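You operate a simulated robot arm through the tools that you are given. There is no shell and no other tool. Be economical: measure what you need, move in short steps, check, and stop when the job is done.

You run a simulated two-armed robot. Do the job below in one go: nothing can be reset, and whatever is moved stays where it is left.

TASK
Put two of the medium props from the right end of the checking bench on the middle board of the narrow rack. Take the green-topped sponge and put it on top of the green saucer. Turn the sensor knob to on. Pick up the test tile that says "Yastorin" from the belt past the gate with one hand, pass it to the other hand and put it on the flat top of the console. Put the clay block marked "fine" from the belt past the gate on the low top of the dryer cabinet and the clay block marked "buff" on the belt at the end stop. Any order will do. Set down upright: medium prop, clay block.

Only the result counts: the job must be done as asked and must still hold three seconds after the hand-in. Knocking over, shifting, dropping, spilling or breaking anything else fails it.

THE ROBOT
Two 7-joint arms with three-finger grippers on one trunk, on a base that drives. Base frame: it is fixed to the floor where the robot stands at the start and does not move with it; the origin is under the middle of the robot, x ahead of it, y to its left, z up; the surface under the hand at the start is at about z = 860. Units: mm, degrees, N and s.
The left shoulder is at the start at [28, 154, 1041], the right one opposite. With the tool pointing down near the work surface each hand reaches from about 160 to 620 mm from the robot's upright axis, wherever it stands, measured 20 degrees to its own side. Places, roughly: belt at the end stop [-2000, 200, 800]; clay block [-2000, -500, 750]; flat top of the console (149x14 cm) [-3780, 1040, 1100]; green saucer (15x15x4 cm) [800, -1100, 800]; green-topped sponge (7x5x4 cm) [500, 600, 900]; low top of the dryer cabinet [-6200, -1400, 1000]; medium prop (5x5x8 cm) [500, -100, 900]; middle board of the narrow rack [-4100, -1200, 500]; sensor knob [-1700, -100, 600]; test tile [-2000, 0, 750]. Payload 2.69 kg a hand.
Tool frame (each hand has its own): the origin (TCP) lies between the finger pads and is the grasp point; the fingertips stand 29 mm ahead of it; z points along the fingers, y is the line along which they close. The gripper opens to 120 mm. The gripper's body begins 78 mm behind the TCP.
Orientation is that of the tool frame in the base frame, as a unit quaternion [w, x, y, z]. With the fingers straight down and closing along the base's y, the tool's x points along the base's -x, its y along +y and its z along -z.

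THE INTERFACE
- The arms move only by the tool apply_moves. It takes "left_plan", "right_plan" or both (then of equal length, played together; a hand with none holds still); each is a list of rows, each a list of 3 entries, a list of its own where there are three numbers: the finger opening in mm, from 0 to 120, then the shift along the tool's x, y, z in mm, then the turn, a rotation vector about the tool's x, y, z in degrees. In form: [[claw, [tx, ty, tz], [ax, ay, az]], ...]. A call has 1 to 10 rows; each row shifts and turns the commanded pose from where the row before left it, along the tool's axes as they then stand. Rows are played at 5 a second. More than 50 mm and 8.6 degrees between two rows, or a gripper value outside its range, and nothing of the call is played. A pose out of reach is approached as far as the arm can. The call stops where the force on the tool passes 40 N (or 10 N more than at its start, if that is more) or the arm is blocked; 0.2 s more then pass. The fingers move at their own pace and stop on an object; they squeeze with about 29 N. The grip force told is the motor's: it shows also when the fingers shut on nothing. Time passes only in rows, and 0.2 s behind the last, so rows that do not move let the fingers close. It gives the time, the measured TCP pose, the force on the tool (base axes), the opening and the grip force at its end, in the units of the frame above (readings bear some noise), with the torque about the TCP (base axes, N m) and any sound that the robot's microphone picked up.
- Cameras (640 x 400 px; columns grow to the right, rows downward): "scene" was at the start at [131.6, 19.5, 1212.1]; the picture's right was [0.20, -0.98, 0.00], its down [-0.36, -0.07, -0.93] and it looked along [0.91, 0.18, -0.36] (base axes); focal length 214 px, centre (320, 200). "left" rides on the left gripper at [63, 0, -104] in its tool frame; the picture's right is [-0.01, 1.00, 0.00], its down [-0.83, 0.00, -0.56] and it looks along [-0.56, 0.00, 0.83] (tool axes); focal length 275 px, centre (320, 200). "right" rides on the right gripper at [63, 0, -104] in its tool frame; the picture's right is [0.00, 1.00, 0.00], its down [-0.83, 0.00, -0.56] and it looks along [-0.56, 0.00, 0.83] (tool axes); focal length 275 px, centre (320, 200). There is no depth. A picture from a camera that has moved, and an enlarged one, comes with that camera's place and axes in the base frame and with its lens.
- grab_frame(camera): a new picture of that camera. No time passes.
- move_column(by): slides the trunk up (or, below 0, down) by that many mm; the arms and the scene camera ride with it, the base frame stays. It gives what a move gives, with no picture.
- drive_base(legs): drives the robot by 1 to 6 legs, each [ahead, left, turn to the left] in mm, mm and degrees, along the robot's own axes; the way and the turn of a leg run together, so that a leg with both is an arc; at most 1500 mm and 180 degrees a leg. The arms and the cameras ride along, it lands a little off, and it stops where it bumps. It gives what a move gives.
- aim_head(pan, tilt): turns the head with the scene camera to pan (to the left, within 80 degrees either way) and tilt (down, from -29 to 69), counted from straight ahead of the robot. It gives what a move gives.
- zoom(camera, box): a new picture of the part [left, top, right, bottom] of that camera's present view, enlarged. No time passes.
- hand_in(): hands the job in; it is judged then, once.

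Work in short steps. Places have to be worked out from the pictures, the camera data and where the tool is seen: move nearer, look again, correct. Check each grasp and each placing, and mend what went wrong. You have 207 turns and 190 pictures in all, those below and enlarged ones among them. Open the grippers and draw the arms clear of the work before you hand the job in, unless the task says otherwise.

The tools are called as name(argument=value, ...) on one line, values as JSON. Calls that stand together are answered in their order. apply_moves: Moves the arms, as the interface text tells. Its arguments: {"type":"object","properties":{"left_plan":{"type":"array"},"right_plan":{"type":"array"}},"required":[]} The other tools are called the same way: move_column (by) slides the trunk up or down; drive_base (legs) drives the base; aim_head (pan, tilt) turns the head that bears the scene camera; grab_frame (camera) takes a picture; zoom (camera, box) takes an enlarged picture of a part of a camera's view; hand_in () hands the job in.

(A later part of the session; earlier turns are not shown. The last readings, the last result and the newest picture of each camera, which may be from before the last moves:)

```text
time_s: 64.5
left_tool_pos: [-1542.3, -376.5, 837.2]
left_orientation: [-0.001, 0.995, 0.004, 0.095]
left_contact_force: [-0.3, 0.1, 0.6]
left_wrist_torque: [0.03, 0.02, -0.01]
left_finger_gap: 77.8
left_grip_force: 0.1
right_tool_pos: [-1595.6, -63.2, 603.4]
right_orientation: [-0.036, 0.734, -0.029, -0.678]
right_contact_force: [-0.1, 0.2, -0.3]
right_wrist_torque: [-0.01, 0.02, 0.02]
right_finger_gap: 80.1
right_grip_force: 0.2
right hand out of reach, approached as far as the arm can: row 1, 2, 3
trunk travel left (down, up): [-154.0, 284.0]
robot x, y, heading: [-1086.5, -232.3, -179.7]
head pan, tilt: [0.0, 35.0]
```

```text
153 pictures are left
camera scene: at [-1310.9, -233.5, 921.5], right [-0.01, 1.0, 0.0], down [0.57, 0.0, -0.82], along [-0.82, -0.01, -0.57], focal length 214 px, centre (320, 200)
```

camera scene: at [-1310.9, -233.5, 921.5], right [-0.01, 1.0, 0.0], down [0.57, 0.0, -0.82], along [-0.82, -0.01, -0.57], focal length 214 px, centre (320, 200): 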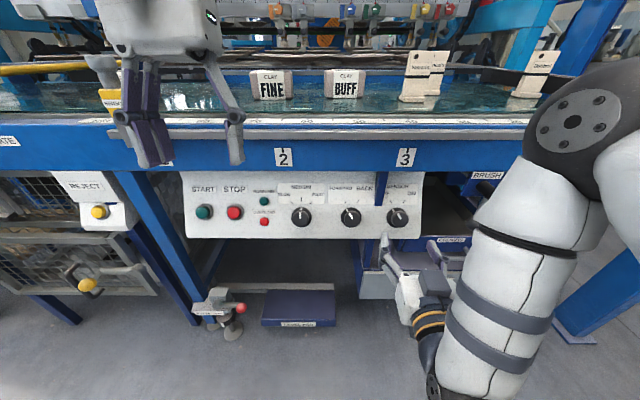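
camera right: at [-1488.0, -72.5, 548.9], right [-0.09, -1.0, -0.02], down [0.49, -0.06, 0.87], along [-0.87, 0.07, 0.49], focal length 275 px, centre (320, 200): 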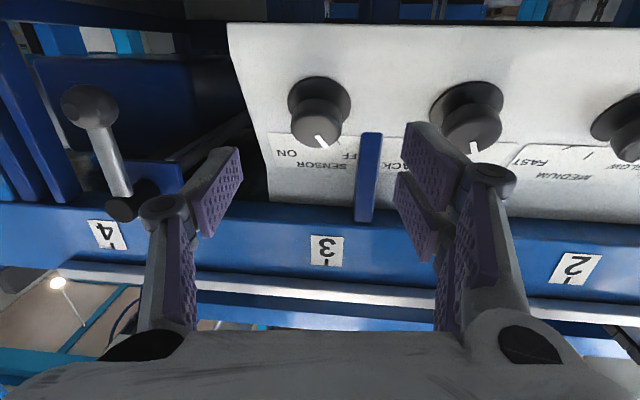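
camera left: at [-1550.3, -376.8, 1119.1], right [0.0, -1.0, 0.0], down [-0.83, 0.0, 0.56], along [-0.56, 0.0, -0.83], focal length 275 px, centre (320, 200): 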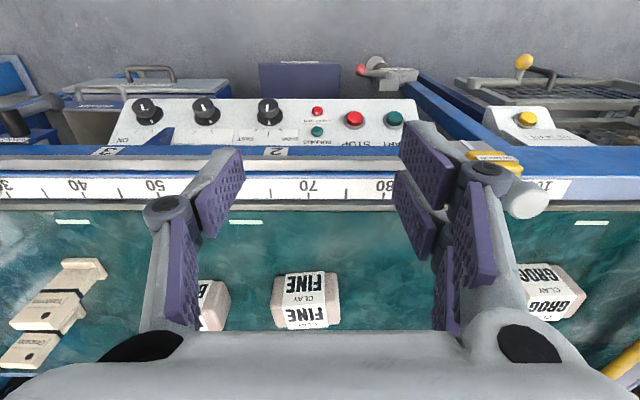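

The hand is close to the wanted pose, pointing forward. Now the pre-roll of about -50°.

apply_moves(right_plan=[[80, [0, 0, 0], [0, 0, 0]], [80, [0, 0, 0], [0, 0, -8.4]], [80, [0, 0, 0], [0, 0, -8.4]], [80, [0, 0, 0], [0, 0, -8.4]], [80, [0, 0, 0], [0, 0, -8.4]], [80, [0, 0, 0], [0, 0, -8.4]], [80, [0, 0, 0], [0, 0, -8.4]]])

grab_frame(camera="right")

```text
time_s: 66.0
left_tool_pos: [-1542.5, -377.2, 837.5]
left_orientation: [0.0, 0.995, 0.004, 0.095]
left_contact_force: [-0.1, 0.4, 0.0]
left_wrist_torque: [0.02, -0.03, -0.01]
left_finger_gap: 77.8
left_grip_force: 0.1
right_tool_pos: [-1596.0, -62.9, 603.0]
right_orientation: [-0.321, 0.675, 0.286, -0.599]
right_contact_force: [0.1, 0.8, -1.3]
right_wrist_torque: [0.03, -0.03, 0.0]
right_finger_gap: 80.4
right_grip_force: 0.0
trunk travel left (down, up): [-154.0, 284.0]
robot x, y, heading: [-1085.6, -234.9, -179.7]
head pan, tilt: [0.0, 35.0]
```

```text
152 pictures are left
camera right: at [-1485.5, -23.1, 573.2], right [0.0, -0.63, -0.78], down [0.45, -0.69, 0.56], along [-0.89, -0.36, 0.28], focal length 275 px, centre (320, 200)
```

right: 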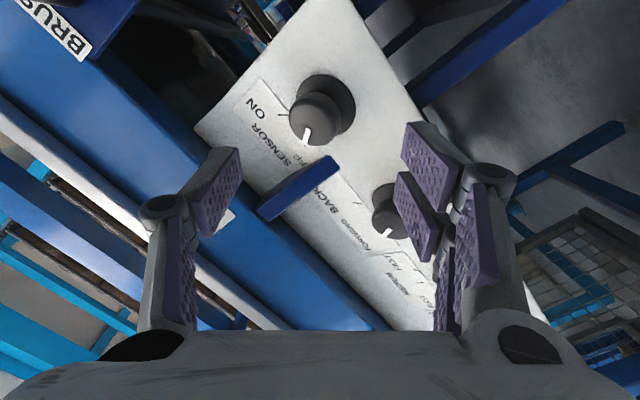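

I correct the small pointing error and move to just in front of the knob, then view.

apply_moves(right_plan=[[76, [0, 0, 0], [0, -6.7, 0]], [76, [17, 2, 0], [0, 0, 0]], [76, [0, 0, 38], [0, 0, 0]]])

grab_frame(camera="right")

zoom(camera="scene", box=[320, 160, 480, 260])

```text
time_s: 66.8
left_tool_pos: [-1540.7, -377.7, 838.6]
left_orientation: [0.001, 0.995, 0.003, 0.095]
left_contact_force: [1.2, -0.3, 0.2]
left_wrist_torque: [-0.02, -0.02, -0.01]
left_finger_gap: 78.1
left_grip_force: 0.0
right_tool_pos: [-1635.9, -50.8, 592.0]
right_orientation: [-0.302, 0.64, 0.305, -0.637]
right_contact_force: [0.1, 0.2, 0.7]
right_wrist_torque: [0.0, -0.02, 0.01]
right_finger_gap: 75.9
right_grip_force: 0.1
trunk travel left (down, up): [-154.0, 284.0]
robot x, y, heading: [-1085.2, -236.0, -179.9]
head pan, tilt: [0.0, 35.0]
```

```text
151 pictures are left
camera right: at [-1530.4, -1.2, 552.9], right [0.0, -0.63, -0.78], down [0.55, -0.65, 0.52], along [-0.83, -0.43, 0.34], focal length 275 px, centre (320, 200)
```

right: 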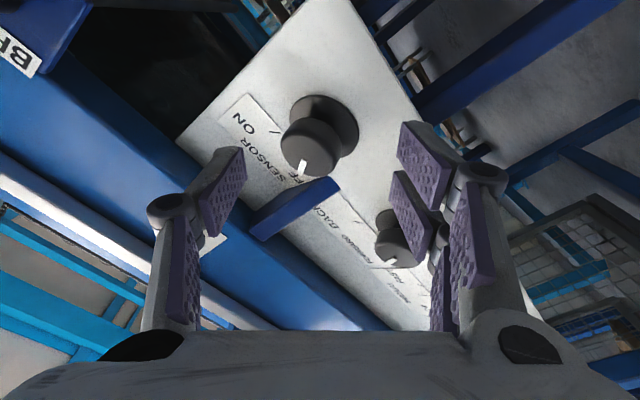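

```text
4.00 times, centred on (400, 210) of scene
camera zoom: at [-1310.9, -233.6, 921.5], right [-0.01, 1.0, 0.0], down [0.57, 0.0, -0.82], along [-0.82, -0.01, -0.57], focal length 858 px, centre (0, 160)
```

zoom: 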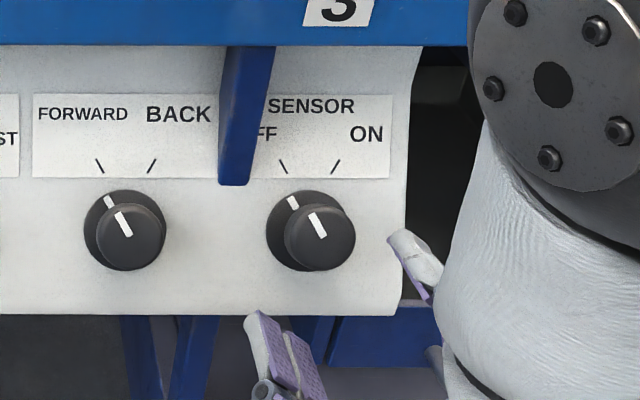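

The tool axis lines up with the knob. I advance 51 mm, 2 mm up, and close.

apply_moves(right_plan=[[72, [-1, -1.5, 26], [0, 0, 0]], [72, [0, 0, 25], [0, 0, 0]], [30, [0, 0, 0], [0, 0, 0]], [30, [0, 0, 0], [0, 0, 0]]])

zoom(camera="scene", box=[320, 160, 480, 260])

```text
time_s: 67.4
left_tool_pos: [-1540.7, -376.5, 837.6]
left_orientation: [0.0, 0.995, 0.003, 0.096]
left_contact_force: [0.1, -0.5, 0.6]
left_wrist_torque: [0.06, -0.01, -0.01]
left_finger_gap: 78.0
left_grip_force: 0.1
right_tool_pos: [-1672.7, -55.4, 588.5]
right_orientation: [-0.296, 0.644, 0.309, -0.634]
right_contact_force: [10.7, -6.0, 3.1]
right_wrist_torque: [-0.23, -0.3, 0.38]
right_finger_gap: 79.6
right_grip_force: 3.3
trunk travel left (down, up): [-154.0, 284.0]
robot x, y, heading: [-1090.0, -233.2, -179.6]
head pan, tilt: [0.0, 35.0]
stopped in row 2 (right hand): the force on the tool passed its limit at 50 N (the readings are from after the stop); the commanded pose is now the measured one
```

```text
4.00 times, centred on (400, 210) of scene
camera zoom: at [-1310.0, -234.1, 921.6], right [-0.01, 1.0, 0.0], down [0.57, 0.0, -0.82], along [-0.82, 0.0, -0.57], focal length 858 px, centre (0, 160)
```

zoom: 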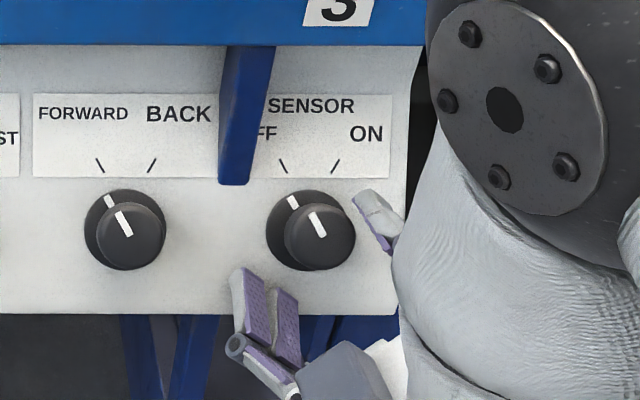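

A finger touched something at TCP x=-1673. I look closer from both cameras before correcting.

zoom(camera="scene", box=[365, 190, 429, 230])

grab_frame(camera="right")

```text
10.00 times, centred on (397, 210) of scene
camera zoom: at [-1310.0, -234.1, 921.6], right [-0.01, 1.0, 0.0], down [0.57, 0.0, -0.82], along [-0.82, 0.0, -0.57], focal length 2145 px, centre (-450, 100)
```

zoom: 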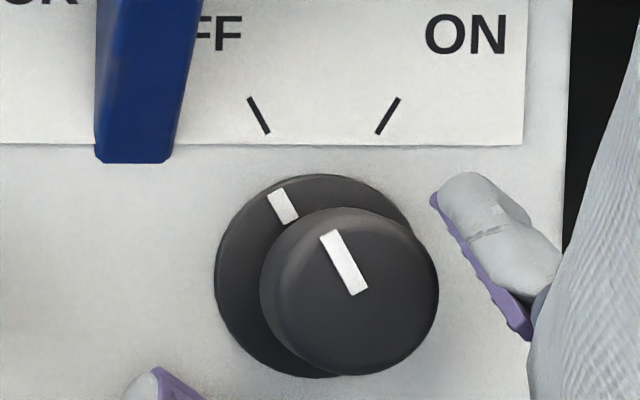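

```text
147 pictures are left
camera right: at [-1568.2, -4.7, 551.4], right [0.02, -0.63, -0.78], down [0.55, -0.64, 0.54], along [-0.83, -0.44, 0.33], focal length 275 px, centre (320, 200)
```

right: 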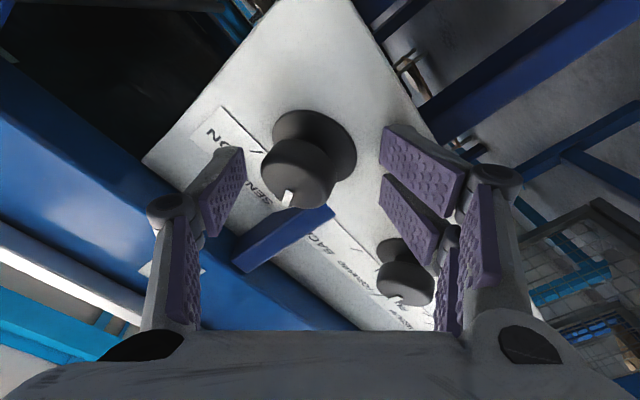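

The torque shows the lower fingertip met the panel: so the panel leans (~17°) and the knob axis points up. I retreat, pitch the hand 16° down and realign on the axis: knob skirt centre (-1713,-51,595).

apply_moves(right_plan=[[72, [0, 0, -40], [0, 0, 0]], [72, [0, 0, 0], [-6, 5.3, 0]], [72, [0, 0, 0], [-6, 5.3, 0]], [72, [-14.6, -26.2, 0], [0, 0, 0]]])

zoom(camera="scene", box=[340, 165, 468, 245])

grab_frame(camera="right")

```text
time_s: 68.4
left_tool_pos: [-1540.6, -377.3, 837.6]
left_orientation: [0.0, 0.996, 0.004, 0.095]
left_contact_force: [-0.5, -0.1, 1.3]
left_wrist_torque: [0.01, -0.03, 0.04]
left_finger_gap: 78.2
left_grip_force: 0.0
right_tool_pos: [-1636.0, -52.3, 599.9]
right_orientation: [-0.281, 0.689, 0.324, -0.585]
right_contact_force: [0.3, -0.9, -0.2]
right_wrist_torque: [-0.03, -0.01, -0.01]
right_finger_gap: 71.8
right_grip_force: 0.0
right hand out of reach, approached as far as the arm can: row 3, 4
trunk travel left (down, up): [-154.0, 284.0]
robot x, y, heading: [-1088.0, -230.2, -179.8]
head pan, tilt: [0.0, 35.0]
```

```text
5.00 times, centred on (404, 205) of scene
camera zoom: at [-1310.6, -233.5, 921.5], right [-0.01, 1.0, 0.0], down [0.57, 0.0, -0.82], along [-0.82, 0.0, -0.57], focal length 1072 px, centre (-100, 175)
```

zoom: 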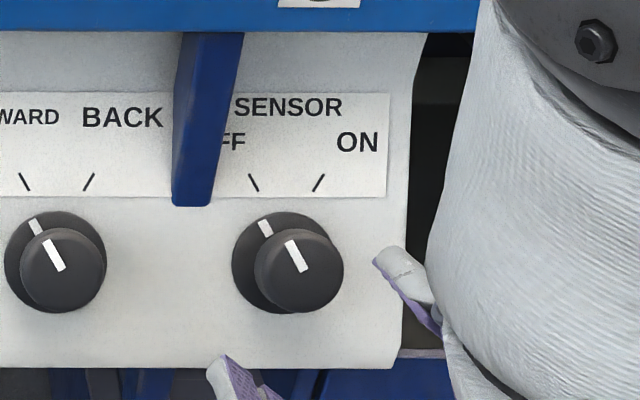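

```text
145 pictures are left
camera right: at [-1525.5, -4.0, 576.9], right [0.12, -0.63, -0.77], down [0.46, -0.65, 0.6], along [-0.88, -0.43, 0.22], focal length 275 px, centre (320, 200)
```

right: 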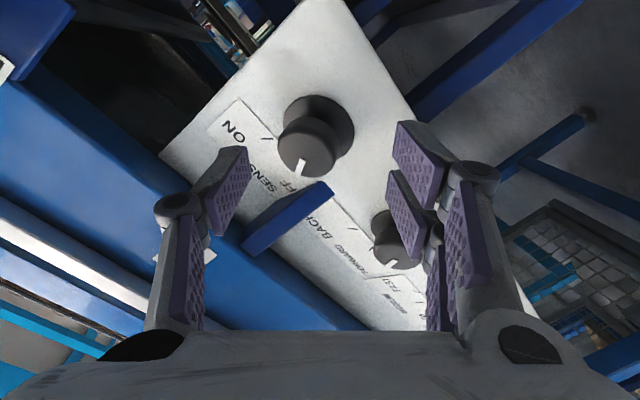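

The arm is too folded here. I back the base 150 mm so the arm can stretch out.

drive_base(legs=[[-150, 0, 0]])

apply_moves(right_plan=[[72, [0, 0, 40], [0, 0, 0]], [72, [0, 0, 40], [0, 0, 0]], [72, [0, 0, 40], [0, 0, 0]], [72, [0, 0, 10], [0, 0, 0]]])

```text
time_s: 69.8
left_tool_pos: [-1391.5, -375.5, 839.0]
left_orientation: [0.0, 0.996, 0.004, 0.095]
left_contact_force: [0.5, -0.6, 0.2]
left_wrist_torque: [-0.03, 0.02, 0.03]
left_finger_gap: 78.0
left_grip_force: 0.1
right_tool_pos: [-1484.2, -51.3, 601.1]
right_orientation: [-0.281, 0.688, 0.323, -0.586]
right_contact_force: [-0.3, 0.9, 0.4]
right_wrist_torque: [-0.01, -0.02, 0.05]
right_finger_gap: 72.0
right_grip_force: 0.0
trunk travel left (down, up): [-154.0, 284.0]
robot x, y, heading: [-935.1, -234.1, -179.7]
head pan, tilt: [0.0, 35.0]
```

```text
time_s: 70.8
left_tool_pos: [-1392.5, -374.7, 837.8]
left_orientation: [-0.001, 0.996, 0.004, 0.094]
left_contact_force: [-0.4, -0.4, -0.5]
left_wrist_torque: [-0.04, -0.03, -0.02]
left_finger_gap: 77.8
left_grip_force: 0.1
right_tool_pos: [-1606.7, -63.4, 580.8]
right_orientation: [-0.285, 0.687, 0.321, -0.586]
right_contact_force: [0.8, 0.1, 0.8]
right_wrist_torque: [0.06, -0.02, 0.02]
right_finger_gap: 71.8
right_grip_force: 0.1
right hand out of reach, approached as far as the arm can: row 1, 2, 3
trunk travel left (down, up): [-154.0, 284.0]
robot x, y, heading: [-939.5, -237.7, -179.7]
head pan, tilt: [0.0, 35.0]
```

Now within reach. I finish the pitch and realign on the knob axis at 40 mm standoff.

apply_moves(right_plan=[[72, [0, 0, 0], [-7.2, 4.6, 0]], [72, [-9.4, -21.5, 11], [0, 0, 0]], [72, [-9.4, -21.4, 11.5], [0, 0, 0]], [72, [0, 0, 0], [0, 0, 0]]])

grab_frame(camera="scene")

```text
time_s: 71.8
left_tool_pos: [-1390.4, -375.1, 837.3]
left_orientation: [0.0, 0.996, 0.003, 0.095]
left_contact_force: [0.1, -0.5, -0.1]
left_wrist_torque: [0.02, -0.05, 0.01]
left_finger_gap: 77.8
left_grip_force: 0.0
right_tool_pos: [-1616.8, -61.9, 597.0]
right_orientation: [-0.29, 0.687, 0.317, -0.586]
right_contact_force: [0.2, 0.2, -0.6]
right_wrist_torque: [0.05, 0.0, -0.02]
right_finger_gap: 71.8
right_grip_force: 0.0
right hand out of reach, approached as far as the arm can: row 1, 2, 3
trunk travel left (down, up): [-154.0, 284.0]
robot x, y, heading: [-937.8, -232.8, -179.9]
head pan, tilt: [0.0, 35.0]
```

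```text
144 pictures are left
camera scene: at [-1160.8, -232.7, 921.5], right [-0.01, 1.0, 0.0], down [0.57, 0.0, -0.82], along [-0.82, 0.0, -0.57], focal length 214 px, centre (320, 200)
```

scene: 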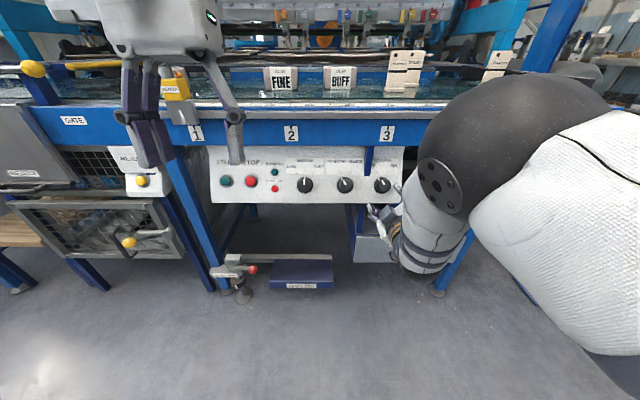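

Wrist limit seems to bind with the forearm hanging down. I back 60 mm and lower the trunk by 150 so the forearm lies flatter.

drive_base(legs=[[-60, 0, 0]])

move_column(by=-150)

grab_frame(camera="scene")

```text
time_s: 72.8
left_tool_pos: [-1331.4, -375.3, 838.6]
left_orientation: [0.0, 0.995, 0.002, 0.095]
left_contact_force: [0.8, 1.3, -0.7]
left_wrist_torque: [0.0, 0.0, 0.03]
left_finger_gap: 77.8
left_grip_force: 0.2
right_tool_pos: [-1556.1, -60.9, 597.2]
right_orientation: [-0.29, 0.687, 0.317, -0.587]
right_contact_force: [0.3, -0.5, 0.9]
right_wrist_torque: [-0.01, -0.03, 0.02]
right_finger_gap: 72.0
right_grip_force: 0.1
trunk travel left (down, up): [-154.0, 284.0]
robot x, y, heading: [-876.3, -235.4, -179.4]
head pan, tilt: [0.0, 35.0]
```

```text
time_s: 74.5
left_tool_pos: [-1374.3, -376.2, 643.8]
left_orientation: [-0.001, 0.988, 0.002, 0.154]
left_contact_force: [-0.1, 0.2, -1.1]
left_wrist_torque: [0.02, 0.01, -0.03]
left_finger_gap: 78.1
left_grip_force: 0.0
right_tool_pos: [-1556.5, -61.4, 447.1]
right_orientation: [-0.289, 0.687, 0.317, -0.587]
right_contact_force: [0.7, 0.6, 0.4]
right_wrist_torque: [-0.03, 0.02, 0.01]
right_finger_gap: 71.8
right_grip_force: 0.0
trunk travel left (down, up): [-4.0, 434.0]
robot x, y, heading: [-877.4, -232.6, -179.7]
head pan, tilt: [0.0, 35.0]
```

```text
143 pictures are left
camera scene: at [-1150.5, -232.5, 765.2], right [0.0, 1.0, 0.0], down [0.57, 0.0, -0.82], along [-0.82, 0.0, -0.57], focal length 214 px, centre (320, 200)
```

scene: 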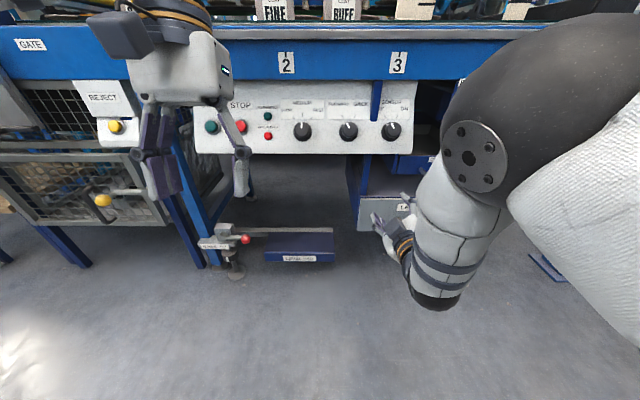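

The hand went down with the trunk. I raise the right hand straight up by 165 mm to knob height.

apply_moves(right_plan=[[72, [-26, -33, -8], [0, 0, 0]], [72, [-26, -33, -8], [0, 0, 0]], [72, [-26, -33, -6], [0, 0, 0]], [72, [-26, -33, -6], [0, 0, 0]], [72, [0, 0, 0], [-7.2, 4.6, 0]], [72, [0, 0, 0], [0, 0, 0]]])

grab_frame(camera="scene")

```text
time_s: 75.9
left_tool_pos: [-1374.2, -374.7, 643.4]
left_orientation: [-0.001, 0.988, 0.003, 0.154]
left_contact_force: [-0.6, 0.1, -0.8]
left_wrist_torque: [0.01, -0.01, 0.03]
left_finger_gap: 77.8
left_grip_force: 0.0
right_tool_pos: [-1556.1, -61.6, 474.2]
right_orientation: [-0.294, 0.686, 0.313, -0.588]
right_contact_force: [-0.2, -0.4, -0.1]
right_wrist_torque: [0.0, 0.0, 0.03]
right_finger_gap: 72.2
right_grip_force: 0.0
right hand out of reach, approached as far as the arm can: row 1, 2, 3, 4, 5
trunk travel left (down, up): [-4.0, 434.0]
robot x, y, heading: [-876.9, -230.4, -179.8]
head pan, tilt: [0.0, 35.0]
```

```text
142 pictures are left
camera scene: at [-1150.5, -232.5, 765.2], right [0.0, 1.0, 0.0], down [0.57, 0.0, -0.82], along [-0.82, 0.0, -0.57], focal length 214 px, centre (320, 200)
```

scene: 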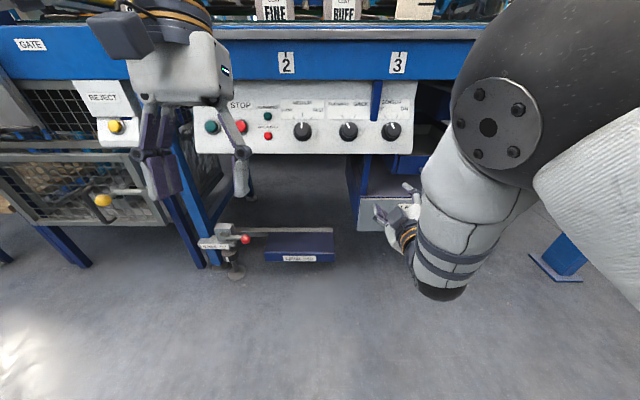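

The pre-roll seems to hold the arm in an awkward bend. I unroll the hand in steps and see whether the arm frees up.

apply_moves(right_plan=[[72, [0, 0, 0], [0, 0, 8.4]], [72, [0, 0, 0], [0, 0, 8.4]], [72, [0, 0, 0], [0, 0, 8.4]], [72, [0, 0, 0], [0, 0, 8.4]], [72, [0, 0, 0], [0, 0, 8.4]], [72, [0, 0, 0], [0, 0, 8.4]], [72, [-40, 0, 0], [0, 0, 0]], [72, [-40, 0, 0], [0, 0, 0]], [72, [-40, 0, 0], [0, 0, 0]]])

grab_frame(camera="scene")

```text
time_s: 77.9
left_tool_pos: [-1373.8, -375.0, 643.1]
left_orientation: [-0.001, 0.988, 0.002, 0.154]
left_contact_force: [-0.6, -0.4, -0.6]
left_wrist_torque: [-0.02, -0.01, -0.05]
left_finger_gap: 78.3
left_grip_force: 0.1
right_tool_pos: [-1576.8, -118.0, 561.8]
right_orientation: [-0.015, 0.754, -0.009, -0.657]
right_contact_force: [-0.4, -0.4, 0.9]
right_wrist_torque: [-0.02, -0.01, 0.0]
right_finger_gap: 72.1
right_grip_force: 0.0
right hand out of reach, approached as far as the arm can: row 4, 5, 6, 7, 8
trunk travel left (down, up): [-4.0, 434.0]
robot x, y, heading: [-877.9, -232.9, -179.7]
head pan, tilt: [0.0, 35.0]
```

```text
141 pictures are left
camera scene: at [-1150.6, -232.5, 765.2], right [0.0, 1.0, 0.0], down [0.57, 0.0, -0.82], along [-0.82, 0.0, -0.57], focal length 214 px, centre (320, 200)
```

scene: 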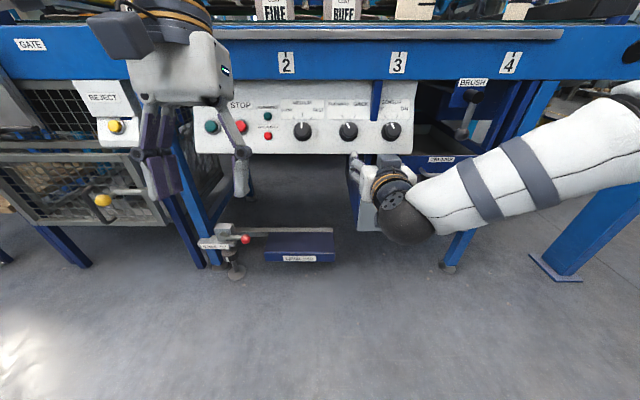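

The arm is now in a natural pose, roll ≈0. I pitch down 9° and align on the knob axis.

apply_moves(right_plan=[[72, [0, 0, 0], [-1, 4.6, 0]], [72, [0, 0, 0], [-1, 4.6, 0]], [72, [-36, -34, 0], [0, 0, 0]], [72, [-35, -33, 0], [0, 0, 0]], [72, [0, 0, 45], [0, 0, 0]], [72, [0, 0, 0], [0, 0, 0]]])

zoom(camera="scene", box=[320, 80, 480, 180])

grab_frame(camera="right")

```text
time_s: 79.3
left_tool_pos: [-1373.2, -375.7, 643.6]
left_orientation: [-0.001, 0.988, 0.003, 0.155]
left_contact_force: [0.2, 0.4, 0.3]
left_wrist_torque: [0.05, 0.0, 0.02]
left_finger_gap: 77.9
left_grip_force: 0.0
right_tool_pos: [-1641.1, -52.0, 616.8]
right_orientation: [-0.001, 0.804, 0.002, -0.594]
right_contact_force: [-0.6, -0.5, 0.5]
right_wrist_torque: [0.02, 0.01, 0.0]
right_finger_gap: 72.0
right_grip_force: 0.0
trunk travel left (down, up): [-4.0, 434.0]
robot x, y, heading: [-879.0, -232.6, -179.5]
head pan, tilt: [0.0, 35.0]
```

```text
4.00 times, centred on (400, 130) of scene
camera zoom: at [-1150.6, -232.4, 765.2], right [0.0, 1.0, 0.0], down [0.57, 0.0, -0.82], along [-0.82, 0.0, -0.57], focal length 858 px, centre (0, 480)
```

zoom: 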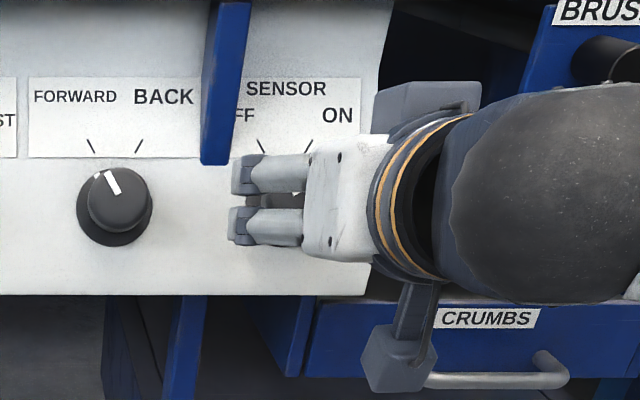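

```text
139 pictures are left
camera right: at [-1522.8, -50.4, 586.4], right [0.0, -1.0, -0.01], down [0.29, -0.01, 0.96], along [-0.96, -0.01, 0.29], focal length 275 px, centre (320, 200)
```

right: 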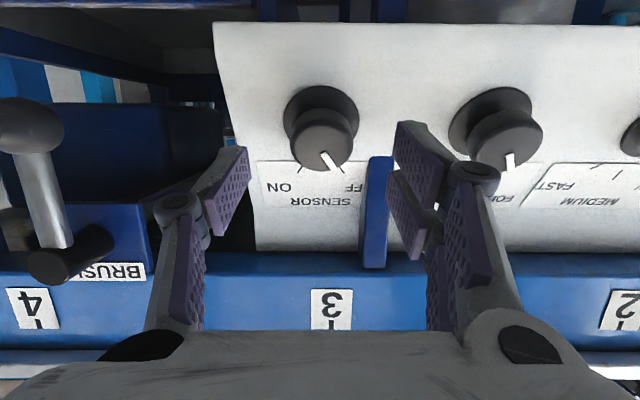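

Now nicely aligned with the knob axis. I pre-roll -25°, advance 37 mm and close on the knob.

apply_moves(right_plan=[[60, [0, 0, 0], [0, 0, -8.4]], [60, [0, 0, 0], [0, 0, -8.4]], [60, [0, 0, 0], [0, 0, -8.4]], [60, [0, 0, 15], [0, 0, 0]], [60, [0, 0, 12], [0, 0, 0]], [60, [0, 0, 10], [0, 0, 0]], [25, [0, 0, 0], [0, 0, 0]], [25, [0, 0, 0], [0, 0, 0]]])

grab_frame(camera="right")

```text
time_s: 81.1
left_tool_pos: [-1375.0, -374.9, 642.9]
left_orientation: [-0.001, 0.988, 0.003, 0.154]
left_contact_force: [-0.5, 0.2, 0.8]
left_wrist_torque: [0.02, 0.04, 0.0]
left_finger_gap: 78.4
left_grip_force: 0.1
right_tool_pos: [-1676.2, -51.9, 606.2]
right_orientation: [-0.129, 0.785, 0.178, -0.58]
right_contact_force: [2.6, -4.3, -3.6]
right_wrist_torque: [-0.05, 0.24, 0.1]
right_finger_gap: 36.6
right_grip_force: 45.3
trunk travel left (down, up): [-4.0, 434.0]
robot x, y, heading: [-875.5, -231.6, -179.9]
head pan, tilt: [0.0, 35.0]
```

```text
138 pictures are left
camera right: at [-1560.6, -24.7, 581.8], right [0.13, -0.9, -0.41], down [0.31, -0.36, 0.88], along [-0.94, -0.24, 0.23], focal length 275 px, centre (320, 200)
```

right: 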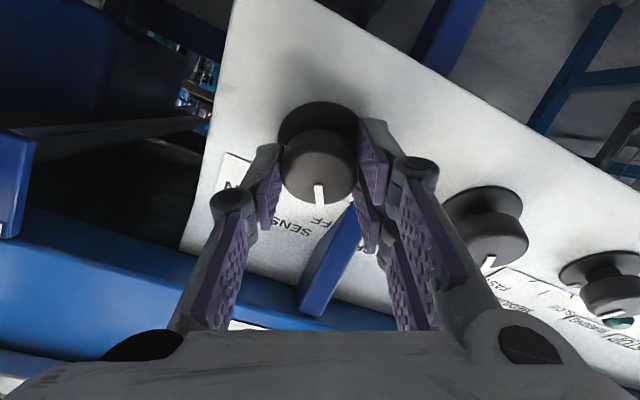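

The knob is gripped (36.6 mm). I turn it clockwise by 50° in steps.

apply_moves(right_plan=[[25, [0, 0, 0], [0, 0, 8.4]], [25, [0, 0, 0], [0, 0, 8.4]], [25, [0, 0, 0], [0, 0, 8.4]], [25, [0, 0, 0], [0, 0, 8.4]], [25, [0, 0, 0], [0, 0, 8.4]], [25, [0, 0, 0], [0, 0, 8.4]]])

grab_frame(camera="right")

```text
time_s: 82.5
left_tool_pos: [-1374.6, -374.9, 641.6]
left_orientation: [0.0, 0.988, 0.002, 0.154]
left_contact_force: [0.1, -0.4, -0.2]
left_wrist_torque: [0.06, 0.05, 0.03]
left_finger_gap: 77.9
left_grip_force: 0.1
right_tool_pos: [-1676.5, -51.4, 604.6]
right_orientation: [0.129, 0.786, -0.175, -0.579]
right_contact_force: [-0.1, -5.5, -8.9]
right_wrist_torque: [0.14, 0.53, -0.24]
right_finger_gap: 36.5
right_grip_force: 44.9
trunk travel left (down, up): [-4.0, 434.0]
robot x, y, heading: [-879.3, -235.2, -179.7]
head pan, tilt: [0.0, 35.0]
```

```text
137 pictures are left
camera right: at [-1561.1, -77.8, 581.3], right [-0.12, -0.91, 0.4], down [0.31, 0.35, 0.88], along [-0.94, 0.23, 0.24], focal length 275 px, centre (320, 200)
```

right: 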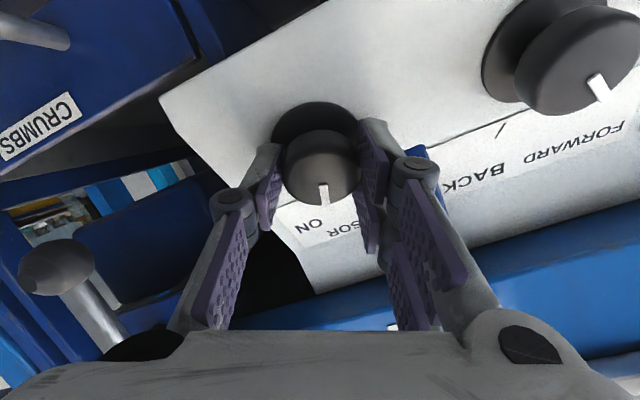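

The pointer followed. I open slightly, back away and inspect the pointer against the ON tick.

apply_moves(right_plan=[[50, [0, 0, 0], [0, 0, 0]], [50, [0, 0, 0], [0, 0, 0]], [50, [0, 0, -35], [0, 0, 0]], [50, [0, 0, -40], [0, 0, 0]], [50, [0, 0, 0], [0, 0, -8.4]], [50, [0, 0, 0], [0, 0, -8.4]], [50, [0, 0, 0], [0, 0, -8.4]]])

zoom(camera="right", box=[220, 60, 420, 185])

zoom(camera="scene", box=[340, 80, 440, 142])

```text
time_s: 84.1
left_tool_pos: [-1373.5, -374.9, 644.1]
left_orientation: [-0.001, 0.988, 0.003, 0.155]
left_contact_force: [0.1, 0.0, 0.1]
left_wrist_torque: [0.02, 0.01, -0.04]
left_finger_gap: 78.0
left_grip_force: 0.2
right_tool_pos: [-1605.3, -52.4, 628.0]
right_orientation: [-0.001, 0.805, 0.002, -0.594]
right_contact_force: [-0.3, 0.4, -0.2]
right_wrist_torque: [0.0, 0.03, -0.01]
right_finger_gap: 50.2
right_grip_force: 0.1
trunk travel left (down, up): [-4.0, 434.0]
robot x, y, heading: [-873.6, -232.0, -179.7]
head pan, tilt: [0.0, 35.0]
```

```text
3.20 times, centred on (320, 122) of right
camera zoom: at [-1487.5, -50.5, 598.3], right [0.0, -1.0, -0.01], down [0.29, -0.01, 0.96], along [-0.96, -0.01, 0.29], focal length 881 px, centre (320, 448)
```

zoom: 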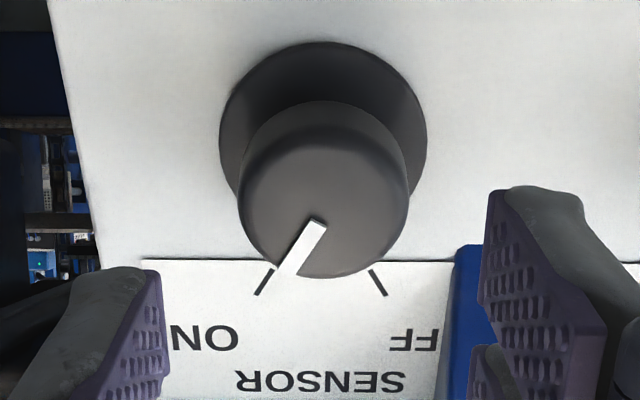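

```text
6.40 times, centred on (390, 111) of scene
camera zoom: at [-1150.6, -232.5, 765.2], right [0.0, 1.0, 0.0], down [0.57, 0.0, -0.82], along [-0.82, 0.0, -0.57], focal length 1373 px, centre (-128, 770)
```

zoom: 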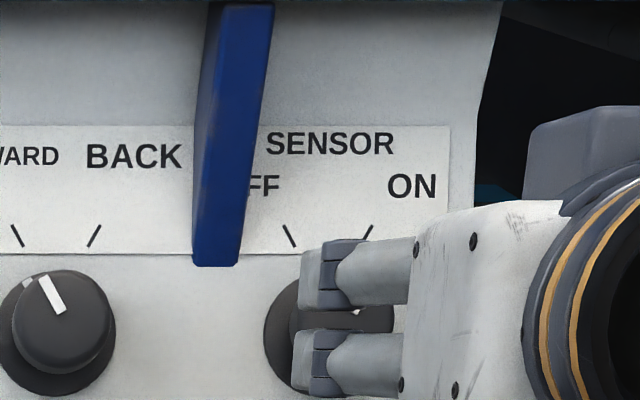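

The pointer is a few degrees short of the ON tick. I re-grip with zero roll and turn 7° more.

apply_moves(right_plan=[[56, [0, 0, 38], [0, 0, 0]], [56, [0, 0, 35], [0, 0, 0]], [25, [0, 0, 0], [0, 0, 0]], [25, [0, 0, 0], [0, 0, 0]], [25, [0, 0, 0], [0, 0, 7]], [25, [0, 0, 0], [0, 0, 0]], [50, [0, 0, 0], [0, 0, 0]], [50, [0, 0, 0], [0, 0, 0]], [50, [0, 0, -38], [0, 0, -3]], [50, [0, 0, -35], [0, 0, -4]]])

zoom(camera="right", box=[220, 60, 420, 185])

```text
time_s: 86.3
left_tool_pos: [-1374.1, -375.5, 644.2]
left_orientation: [-0.001, 0.988, 0.003, 0.154]
left_contact_force: [-0.2, -0.1, -0.4]
left_wrist_torque: [-0.01, -0.01, 0.04]
left_finger_gap: 78.0
left_grip_force: 0.0
right_tool_pos: [-1605.6, -50.0, 627.3]
right_orientation: [-0.001, 0.805, 0.001, -0.594]
right_contact_force: [0.9, -0.1, 0.2]
right_wrist_torque: [0.0, 0.03, -0.04]
right_finger_gap: 49.6
right_grip_force: 0.1
trunk travel left (down, up): [-4.0, 434.0]
robot x, y, heading: [-878.6, -233.8, -179.8]
head pan, tilt: [0.0, 35.0]
```

```text
3.20 times, centred on (320, 122) of right
camera zoom: at [-1487.2, -49.5, 598.5], right [0.0, -1.0, -0.01], down [0.29, -0.01, 0.96], along [-0.96, -0.01, 0.29], focal length 881 px, centre (320, 448)
```

zoom: 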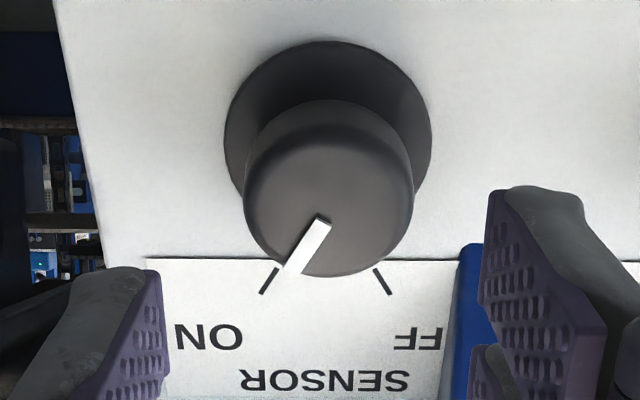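

The knob is at ON. I back away and raise the trunk again.

drive_base(legs=[[-180, 0, 0]])

move_column(by=420)

grab_frame(camera="scene")

```text
time_s: 87.8
left_tool_pos: [-1194.0, -374.5, 642.4]
left_orientation: [-0.002, 0.988, 0.004, 0.155]
left_contact_force: [-1.0, -0.2, 0.1]
left_wrist_torque: [0.03, -0.02, -0.03]
left_finger_gap: 77.9
left_grip_force: 0.0
right_tool_pos: [-1425.8, -49.3, 628.2]
right_orientation: [0.0, 0.805, 0.002, -0.593]
right_contact_force: [0.4, 0.0, -0.3]
right_wrist_torque: [0.02, -0.02, 0.04]
right_finger_gap: 50.1
right_grip_force: 0.0
trunk travel left (down, up): [-4.0, 434.0]
robot x, y, heading: [-699.4, -230.7, -179.7]
head pan, tilt: [0.0, 35.0]
```

```text
refused: 420 is not a number from -400 to 400
```

```text
133 pictures are left
camera scene: at [-970.2, -231.8, 765.2], right [-0.01, 1.0, 0.0], down [0.57, 0.0, -0.82], along [-0.82, -0.01, -0.57], focal length 214 px, centre (320, 200)
```

scene: 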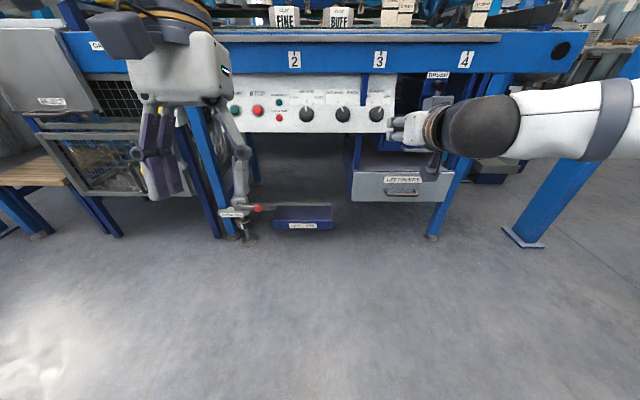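

Raise the trunk in a 400 mm move.

move_column(by=400)

grab_frame(camera="scene")

```text
time_s: 91.7
left_tool_pos: [-1136.4, -374.3, 1173.0]
left_orientation: [-0.002, 1.0, 0.003, 0.012]
left_contact_force: [0.5, -0.5, -0.3]
left_wrist_torque: [-0.01, 0.01, 0.02]
left_finger_gap: 77.7
left_grip_force: 0.0
right_tool_pos: [-1425.6, -51.1, 1028.3]
right_orientation: [0.0, 0.805, 0.002, -0.594]
right_contact_force: [-0.6, 0.2, -0.9]
right_wrist_torque: [0.02, 0.05, -0.03]
right_finger_gap: 50.1
right_grip_force: 0.0
trunk travel left (down, up): [-404.0, 34.0]
robot x, y, heading: [-695.5, -234.0, -179.7]
head pan, tilt: [0.0, 35.0]
```

```text
132 pictures are left
camera scene: at [-828.6, -230.9, 1190.3], right [-0.01, 1.0, 0.0], down [0.57, 0.0, -0.82], along [-0.82, -0.01, -0.57], focal length 214 px, centre (320, 200)
```

scene: 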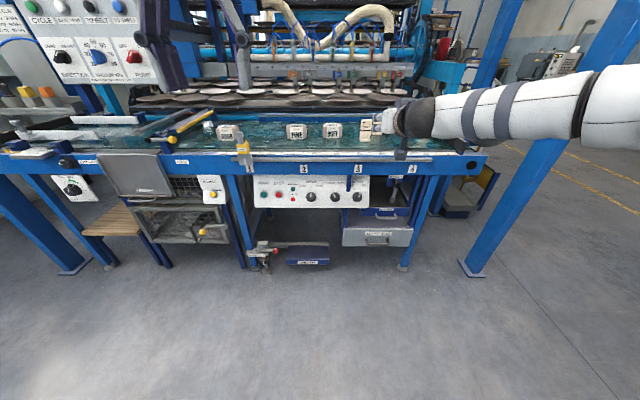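

I bring the right hand back to pointing down.

apply_moves(right_plan=[[90, [0, 0, -45], [0, 0, 0]], [90, [0, 0, -45], [0, 0, 0]], [90, [0, 0, -45], [0, 0, 0]], [90, [0, 0, 0], [0, 8.1, 0]], [90, [0, 0, 0], [0, 8.1, 0]], [90, [0, 0, 0], [0, 8.1, 0]], [90, [0, 0, 0], [0, 8.1, 0]], [90, [0, 0, 0], [0, 8.1, 0]], [90, [0, 0, 0], [0, 8.1, 0]], [90, [0, 0, 0], [0, 8.1, 0]]])

apply_moves(right_plan=[[90, [0, 0, 0], [0, 8.1, 0]], [90, [0, 0, 0], [0, 8.1, 0]], [90, [0, 0, 0], [0, 0, -8.5]], [90, [0, 0, 0], [0, 0, -8.5]], [90, [0, 0, 0], [0, 0, -8.5]], [90, [0, 0, 0], [0, 0, -8.5]], [90, [0, 0, 0], [0, 0, -8.5]], [90, [0, 0, 0], [0, 0, -8.5]], [90, [0, 0, 0], [0, 0, -8.5]], [90, [0, 0, 0], [0, 0, -8.5]]])

```text
time_s: 93.9
left_tool_pos: [-1137.5, -375.9, 1172.2]
left_orientation: [-0.002, 1.0, 0.003, 0.011]
left_contact_force: [0.3, -0.1, -0.1]
left_wrist_torque: [0.02, -0.03, -0.02]
left_finger_gap: 77.9
left_grip_force: 0.2
right_tool_pos: [-1297.8, -52.4, 1065.2]
right_orientation: [0.0, 0.99, 0.005, -0.138]
right_contact_force: [-0.6, -0.2, 0.1]
right_wrist_torque: [0.07, -0.05, -0.03]
right_finger_gap: 90.3
right_grip_force: 0.0
trunk travel left (down, up): [-404.0, 34.0]
robot x, y, heading: [-698.7, -232.6, -179.6]
head pan, tilt: [0.0, 35.0]
```

```text
time_s: 96.1
left_tool_pos: [-1135.1, -373.9, 1173.1]
left_orientation: [-0.001, 1.0, 0.004, 0.01]
left_contact_force: [0.1, -0.2, 0.4]
left_wrist_torque: [0.02, -0.02, -0.03]
left_finger_gap: 78.0
left_grip_force: 0.0
right_tool_pos: [-1240.2, -45.5, 1049.0]
right_orientation: [-0.001, 0.827, 0.562, 0.002]
right_contact_force: [0.4, 0.3, 0.5]
right_wrist_torque: [-0.04, -0.01, -0.02]
right_finger_gap: 89.9
right_grip_force: 0.0
right hand out of reach, approached as far as the arm can: row 1, 2, 3
trunk travel left (down, up): [-404.0, 34.0]
robot x, y, heading: [-698.9, -228.9, -179.6]
head pan, tilt: [0.0, 35.0]
```

Drive up to the belt so the right hand comes above the BUFF block, and finish the yaw.

apply_moves(right_plan=[[90, [0, 0, 0], [0, 0, -7.2]], [90, [0, 0, 0], [0, 0, -7.2]], [90, [0, 0, 0], [0, 0, -7.2]]])

drive_base(legs=[[690, 120, 0]])

grab_frame(camera="scene")

grab_frame(camera="right")

```text
time_s: 96.9
left_tool_pos: [-1135.6, -374.0, 1172.6]
left_orientation: [-0.001, 1.0, 0.004, 0.01]
left_contact_force: [0.1, -0.1, -0.4]
left_wrist_torque: [-0.02, -0.02, 0.0]
left_finger_gap: 77.8
left_grip_force: 0.1
right_tool_pos: [-1239.7, -45.5, 1049.2]
right_orientation: [-0.001, 0.708, 0.706, 0.002]
right_contact_force: [-0.2, 0.4, 0.2]
right_wrist_torque: [-0.02, -0.01, 0.0]
right_finger_gap: 89.9
right_grip_force: 0.2
trunk travel left (down, up): [-404.0, 34.0]
robot x, y, heading: [-693.1, -232.1, -179.6]
head pan, tilt: [0.0, 35.0]
```

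```text
time_s: 100.7
left_tool_pos: [-1828.8, -500.0, 1173.5]
left_orientation: [-0.001, 1.0, 0.004, 0.01]
left_contact_force: [-0.2, 0.1, -0.4]
left_wrist_torque: [0.0, -0.04, -0.01]
left_finger_gap: 77.9
left_grip_force: 0.1
right_tool_pos: [-1932.8, -171.3, 1049.1]
right_orientation: [-0.001, 0.708, 0.707, 0.001]
right_contact_force: [-0.5, 0.8, 0.2]
right_wrist_torque: [0.01, 0.01, -0.01]
right_finger_gap: 89.9
right_grip_force: 0.1
trunk travel left (down, up): [-404.0, 34.0]
robot x, y, heading: [-1389.4, -354.1, -179.6]
head pan, tilt: [0.0, 35.0]
```

```text
131 pictures are left
camera scene: at [-1521.4, -356.5, 1190.4], right [-0.01, 1.0, 0.0], down [0.57, 0.0, -0.82], along [-0.82, -0.01, -0.57], focal length 214 px, centre (320, 200)
```

scene: 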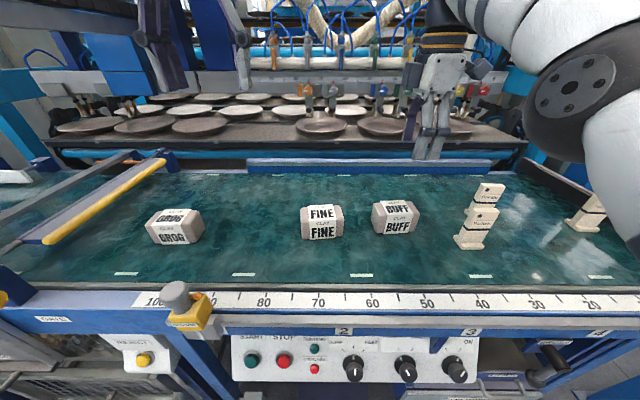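

```text
130 pictures are left
camera right: at [-1933.7, -108.5, 1153.5], right [1.0, 0.0, 0.0], down [0.0, -0.83, 0.55], along [0.0, -0.55, -0.83], focal length 275 px, centre (320, 200)
```

right: 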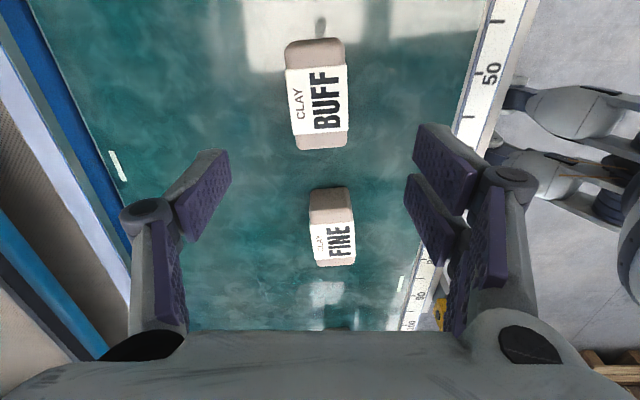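

The right hand is right over BUFF (≈(-1937,-173)). I go down, grip and lift.

apply_moves(right_plan=[[92, [-2, -4, 45], [0, 0, 0]], [92, [0, 0, 50], [0, 0, 0]], [92, [0, 0, 50], [0, 0, 0]], [92, [0, 0, 40], [0, 0, 0]], [92, [0, 0, 15], [0, 0, 0]], [40, [0, 0, 0], [0, 0, 0]], [40, [0, 0, 0], [0, 0, 0]], [40, [0, 0, 0], [0, 0, 0]]])

grab_frame(camera="scene")

```text
time_s: 102.5
left_tool_pos: [-1829.0, -500.3, 1173.0]
left_orientation: [-0.001, 1.0, 0.005, 0.01]
left_contact_force: [-0.2, 1.1, -0.4]
left_wrist_torque: [-0.02, -0.02, -0.04]
left_finger_gap: 77.9
left_grip_force: 0.1
right_tool_pos: [-1937.6, -173.4, 849.0]
right_orientation: [-0.002, 0.708, 0.706, 0.002]
right_contact_force: [1.7, 0.3, -0.4]
right_wrist_torque: [-0.07, 0.04, 0.27]
right_finger_gap: 54.7
right_grip_force: 28.6
trunk travel left (down, up): [-404.0, 34.0]
robot x, y, heading: [-1392.6, -356.0, -179.6]
head pan, tilt: [0.0, 35.0]
```

```text
129 pictures are left
camera scene: at [-1521.0, -356.4, 1190.4], right [-0.01, 1.0, 0.0], down [0.57, 0.0, -0.82], along [-0.82, -0.01, -0.57], focal length 214 px, centre (320, 200)
```

scene: 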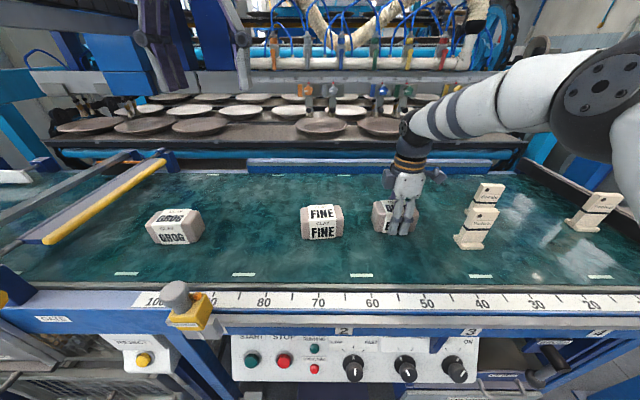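

BUFF is gripped. Lift 200 mm and drive right ~500 toward the end stop.

apply_moves(right_plan=[[40, [0, 0, -40], [0, 0, 0]], [40, [0, 0, -50], [0, 0, 0]], [40, [0, 0, -50], [0, 0, 0]], [40, [0, 0, -50], [0, 0, 0]]])

drive_base(legs=[[0, -480, 0]])

grab_frame(camera="scene")

grab_frame(camera="right")

```text
time_s: 103.5
left_tool_pos: [-1830.9, -501.0, 1171.5]
left_orientation: [-0.001, 1.0, 0.004, 0.011]
left_contact_force: [-0.5, 0.9, 0.5]
left_wrist_torque: [0.01, -0.01, -0.01]
left_finger_gap: 78.2
left_grip_force: 0.1
right_tool_pos: [-1937.6, -174.3, 1038.6]
right_orientation: [0.001, 0.708, 0.706, 0.003]
right_contact_force: [0.1, 0.2, -5.5]
right_wrist_torque: [0.02, 0.02, -0.01]
right_finger_gap: 54.5
right_grip_force: 28.7
trunk travel left (down, up): [-404.0, 34.0]
robot x, y, heading: [-1390.4, -360.5, -179.5]
head pan, tilt: [0.0, 35.0]
```

```text
time_s: 107.7
left_tool_pos: [-1832.3, -22.2, 1173.0]
left_orientation: [-0.001, 1.0, 0.005, 0.011]
left_contact_force: [-0.5, 0.1, -0.2]
left_wrist_torque: [0.02, 0.0, 0.01]
left_finger_gap: 77.9
left_grip_force: 0.0
right_tool_pos: [-1943.1, 303.8, 1039.1]
right_orientation: [-0.002, 0.708, 0.707, 0.002]
right_contact_force: [-0.7, -0.1, -6.6]
right_wrist_torque: [0.0, 0.02, -0.01]
right_finger_gap: 54.5
right_grip_force: 28.9
trunk travel left (down, up): [-404.0, 34.0]
robot x, y, heading: [-1395.4, 123.0, -179.3]
head pan, tilt: [0.0, 35.0]
```

```text
128 pictures are left
camera scene: at [-1525.8, 122.5, 1190.4], right [-0.01, 1.0, 0.0], down [0.57, 0.01, -0.82], along [-0.82, -0.01, -0.57], focal length 214 px, centre (320, 200)
```

scene: 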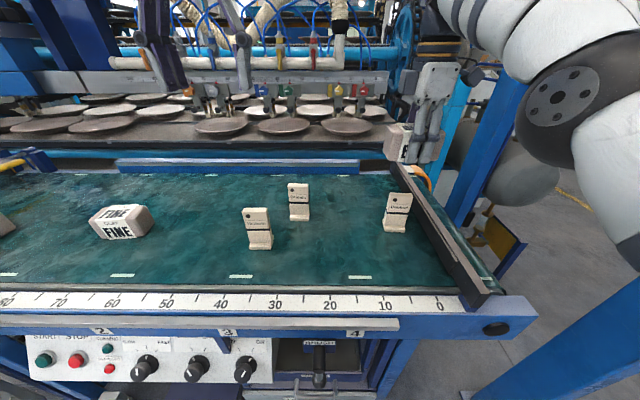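

```text
127 pictures are left
camera right: at [-1943.2, 367.0, 1142.4], right [1.0, 0.01, 0.0], down [0.0, -0.83, 0.55], along [0.0, -0.55, -0.83], focal length 275 px, centre (320, 200)
```

right: 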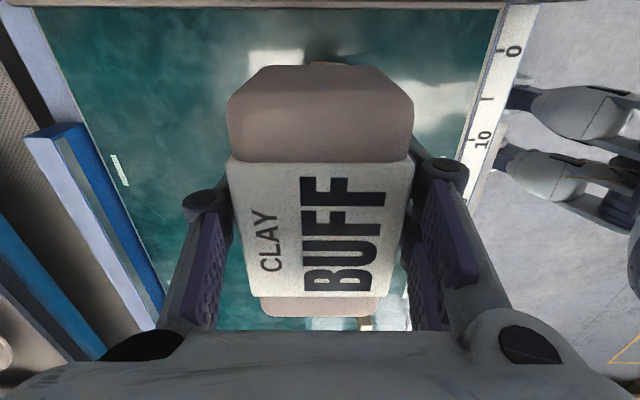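

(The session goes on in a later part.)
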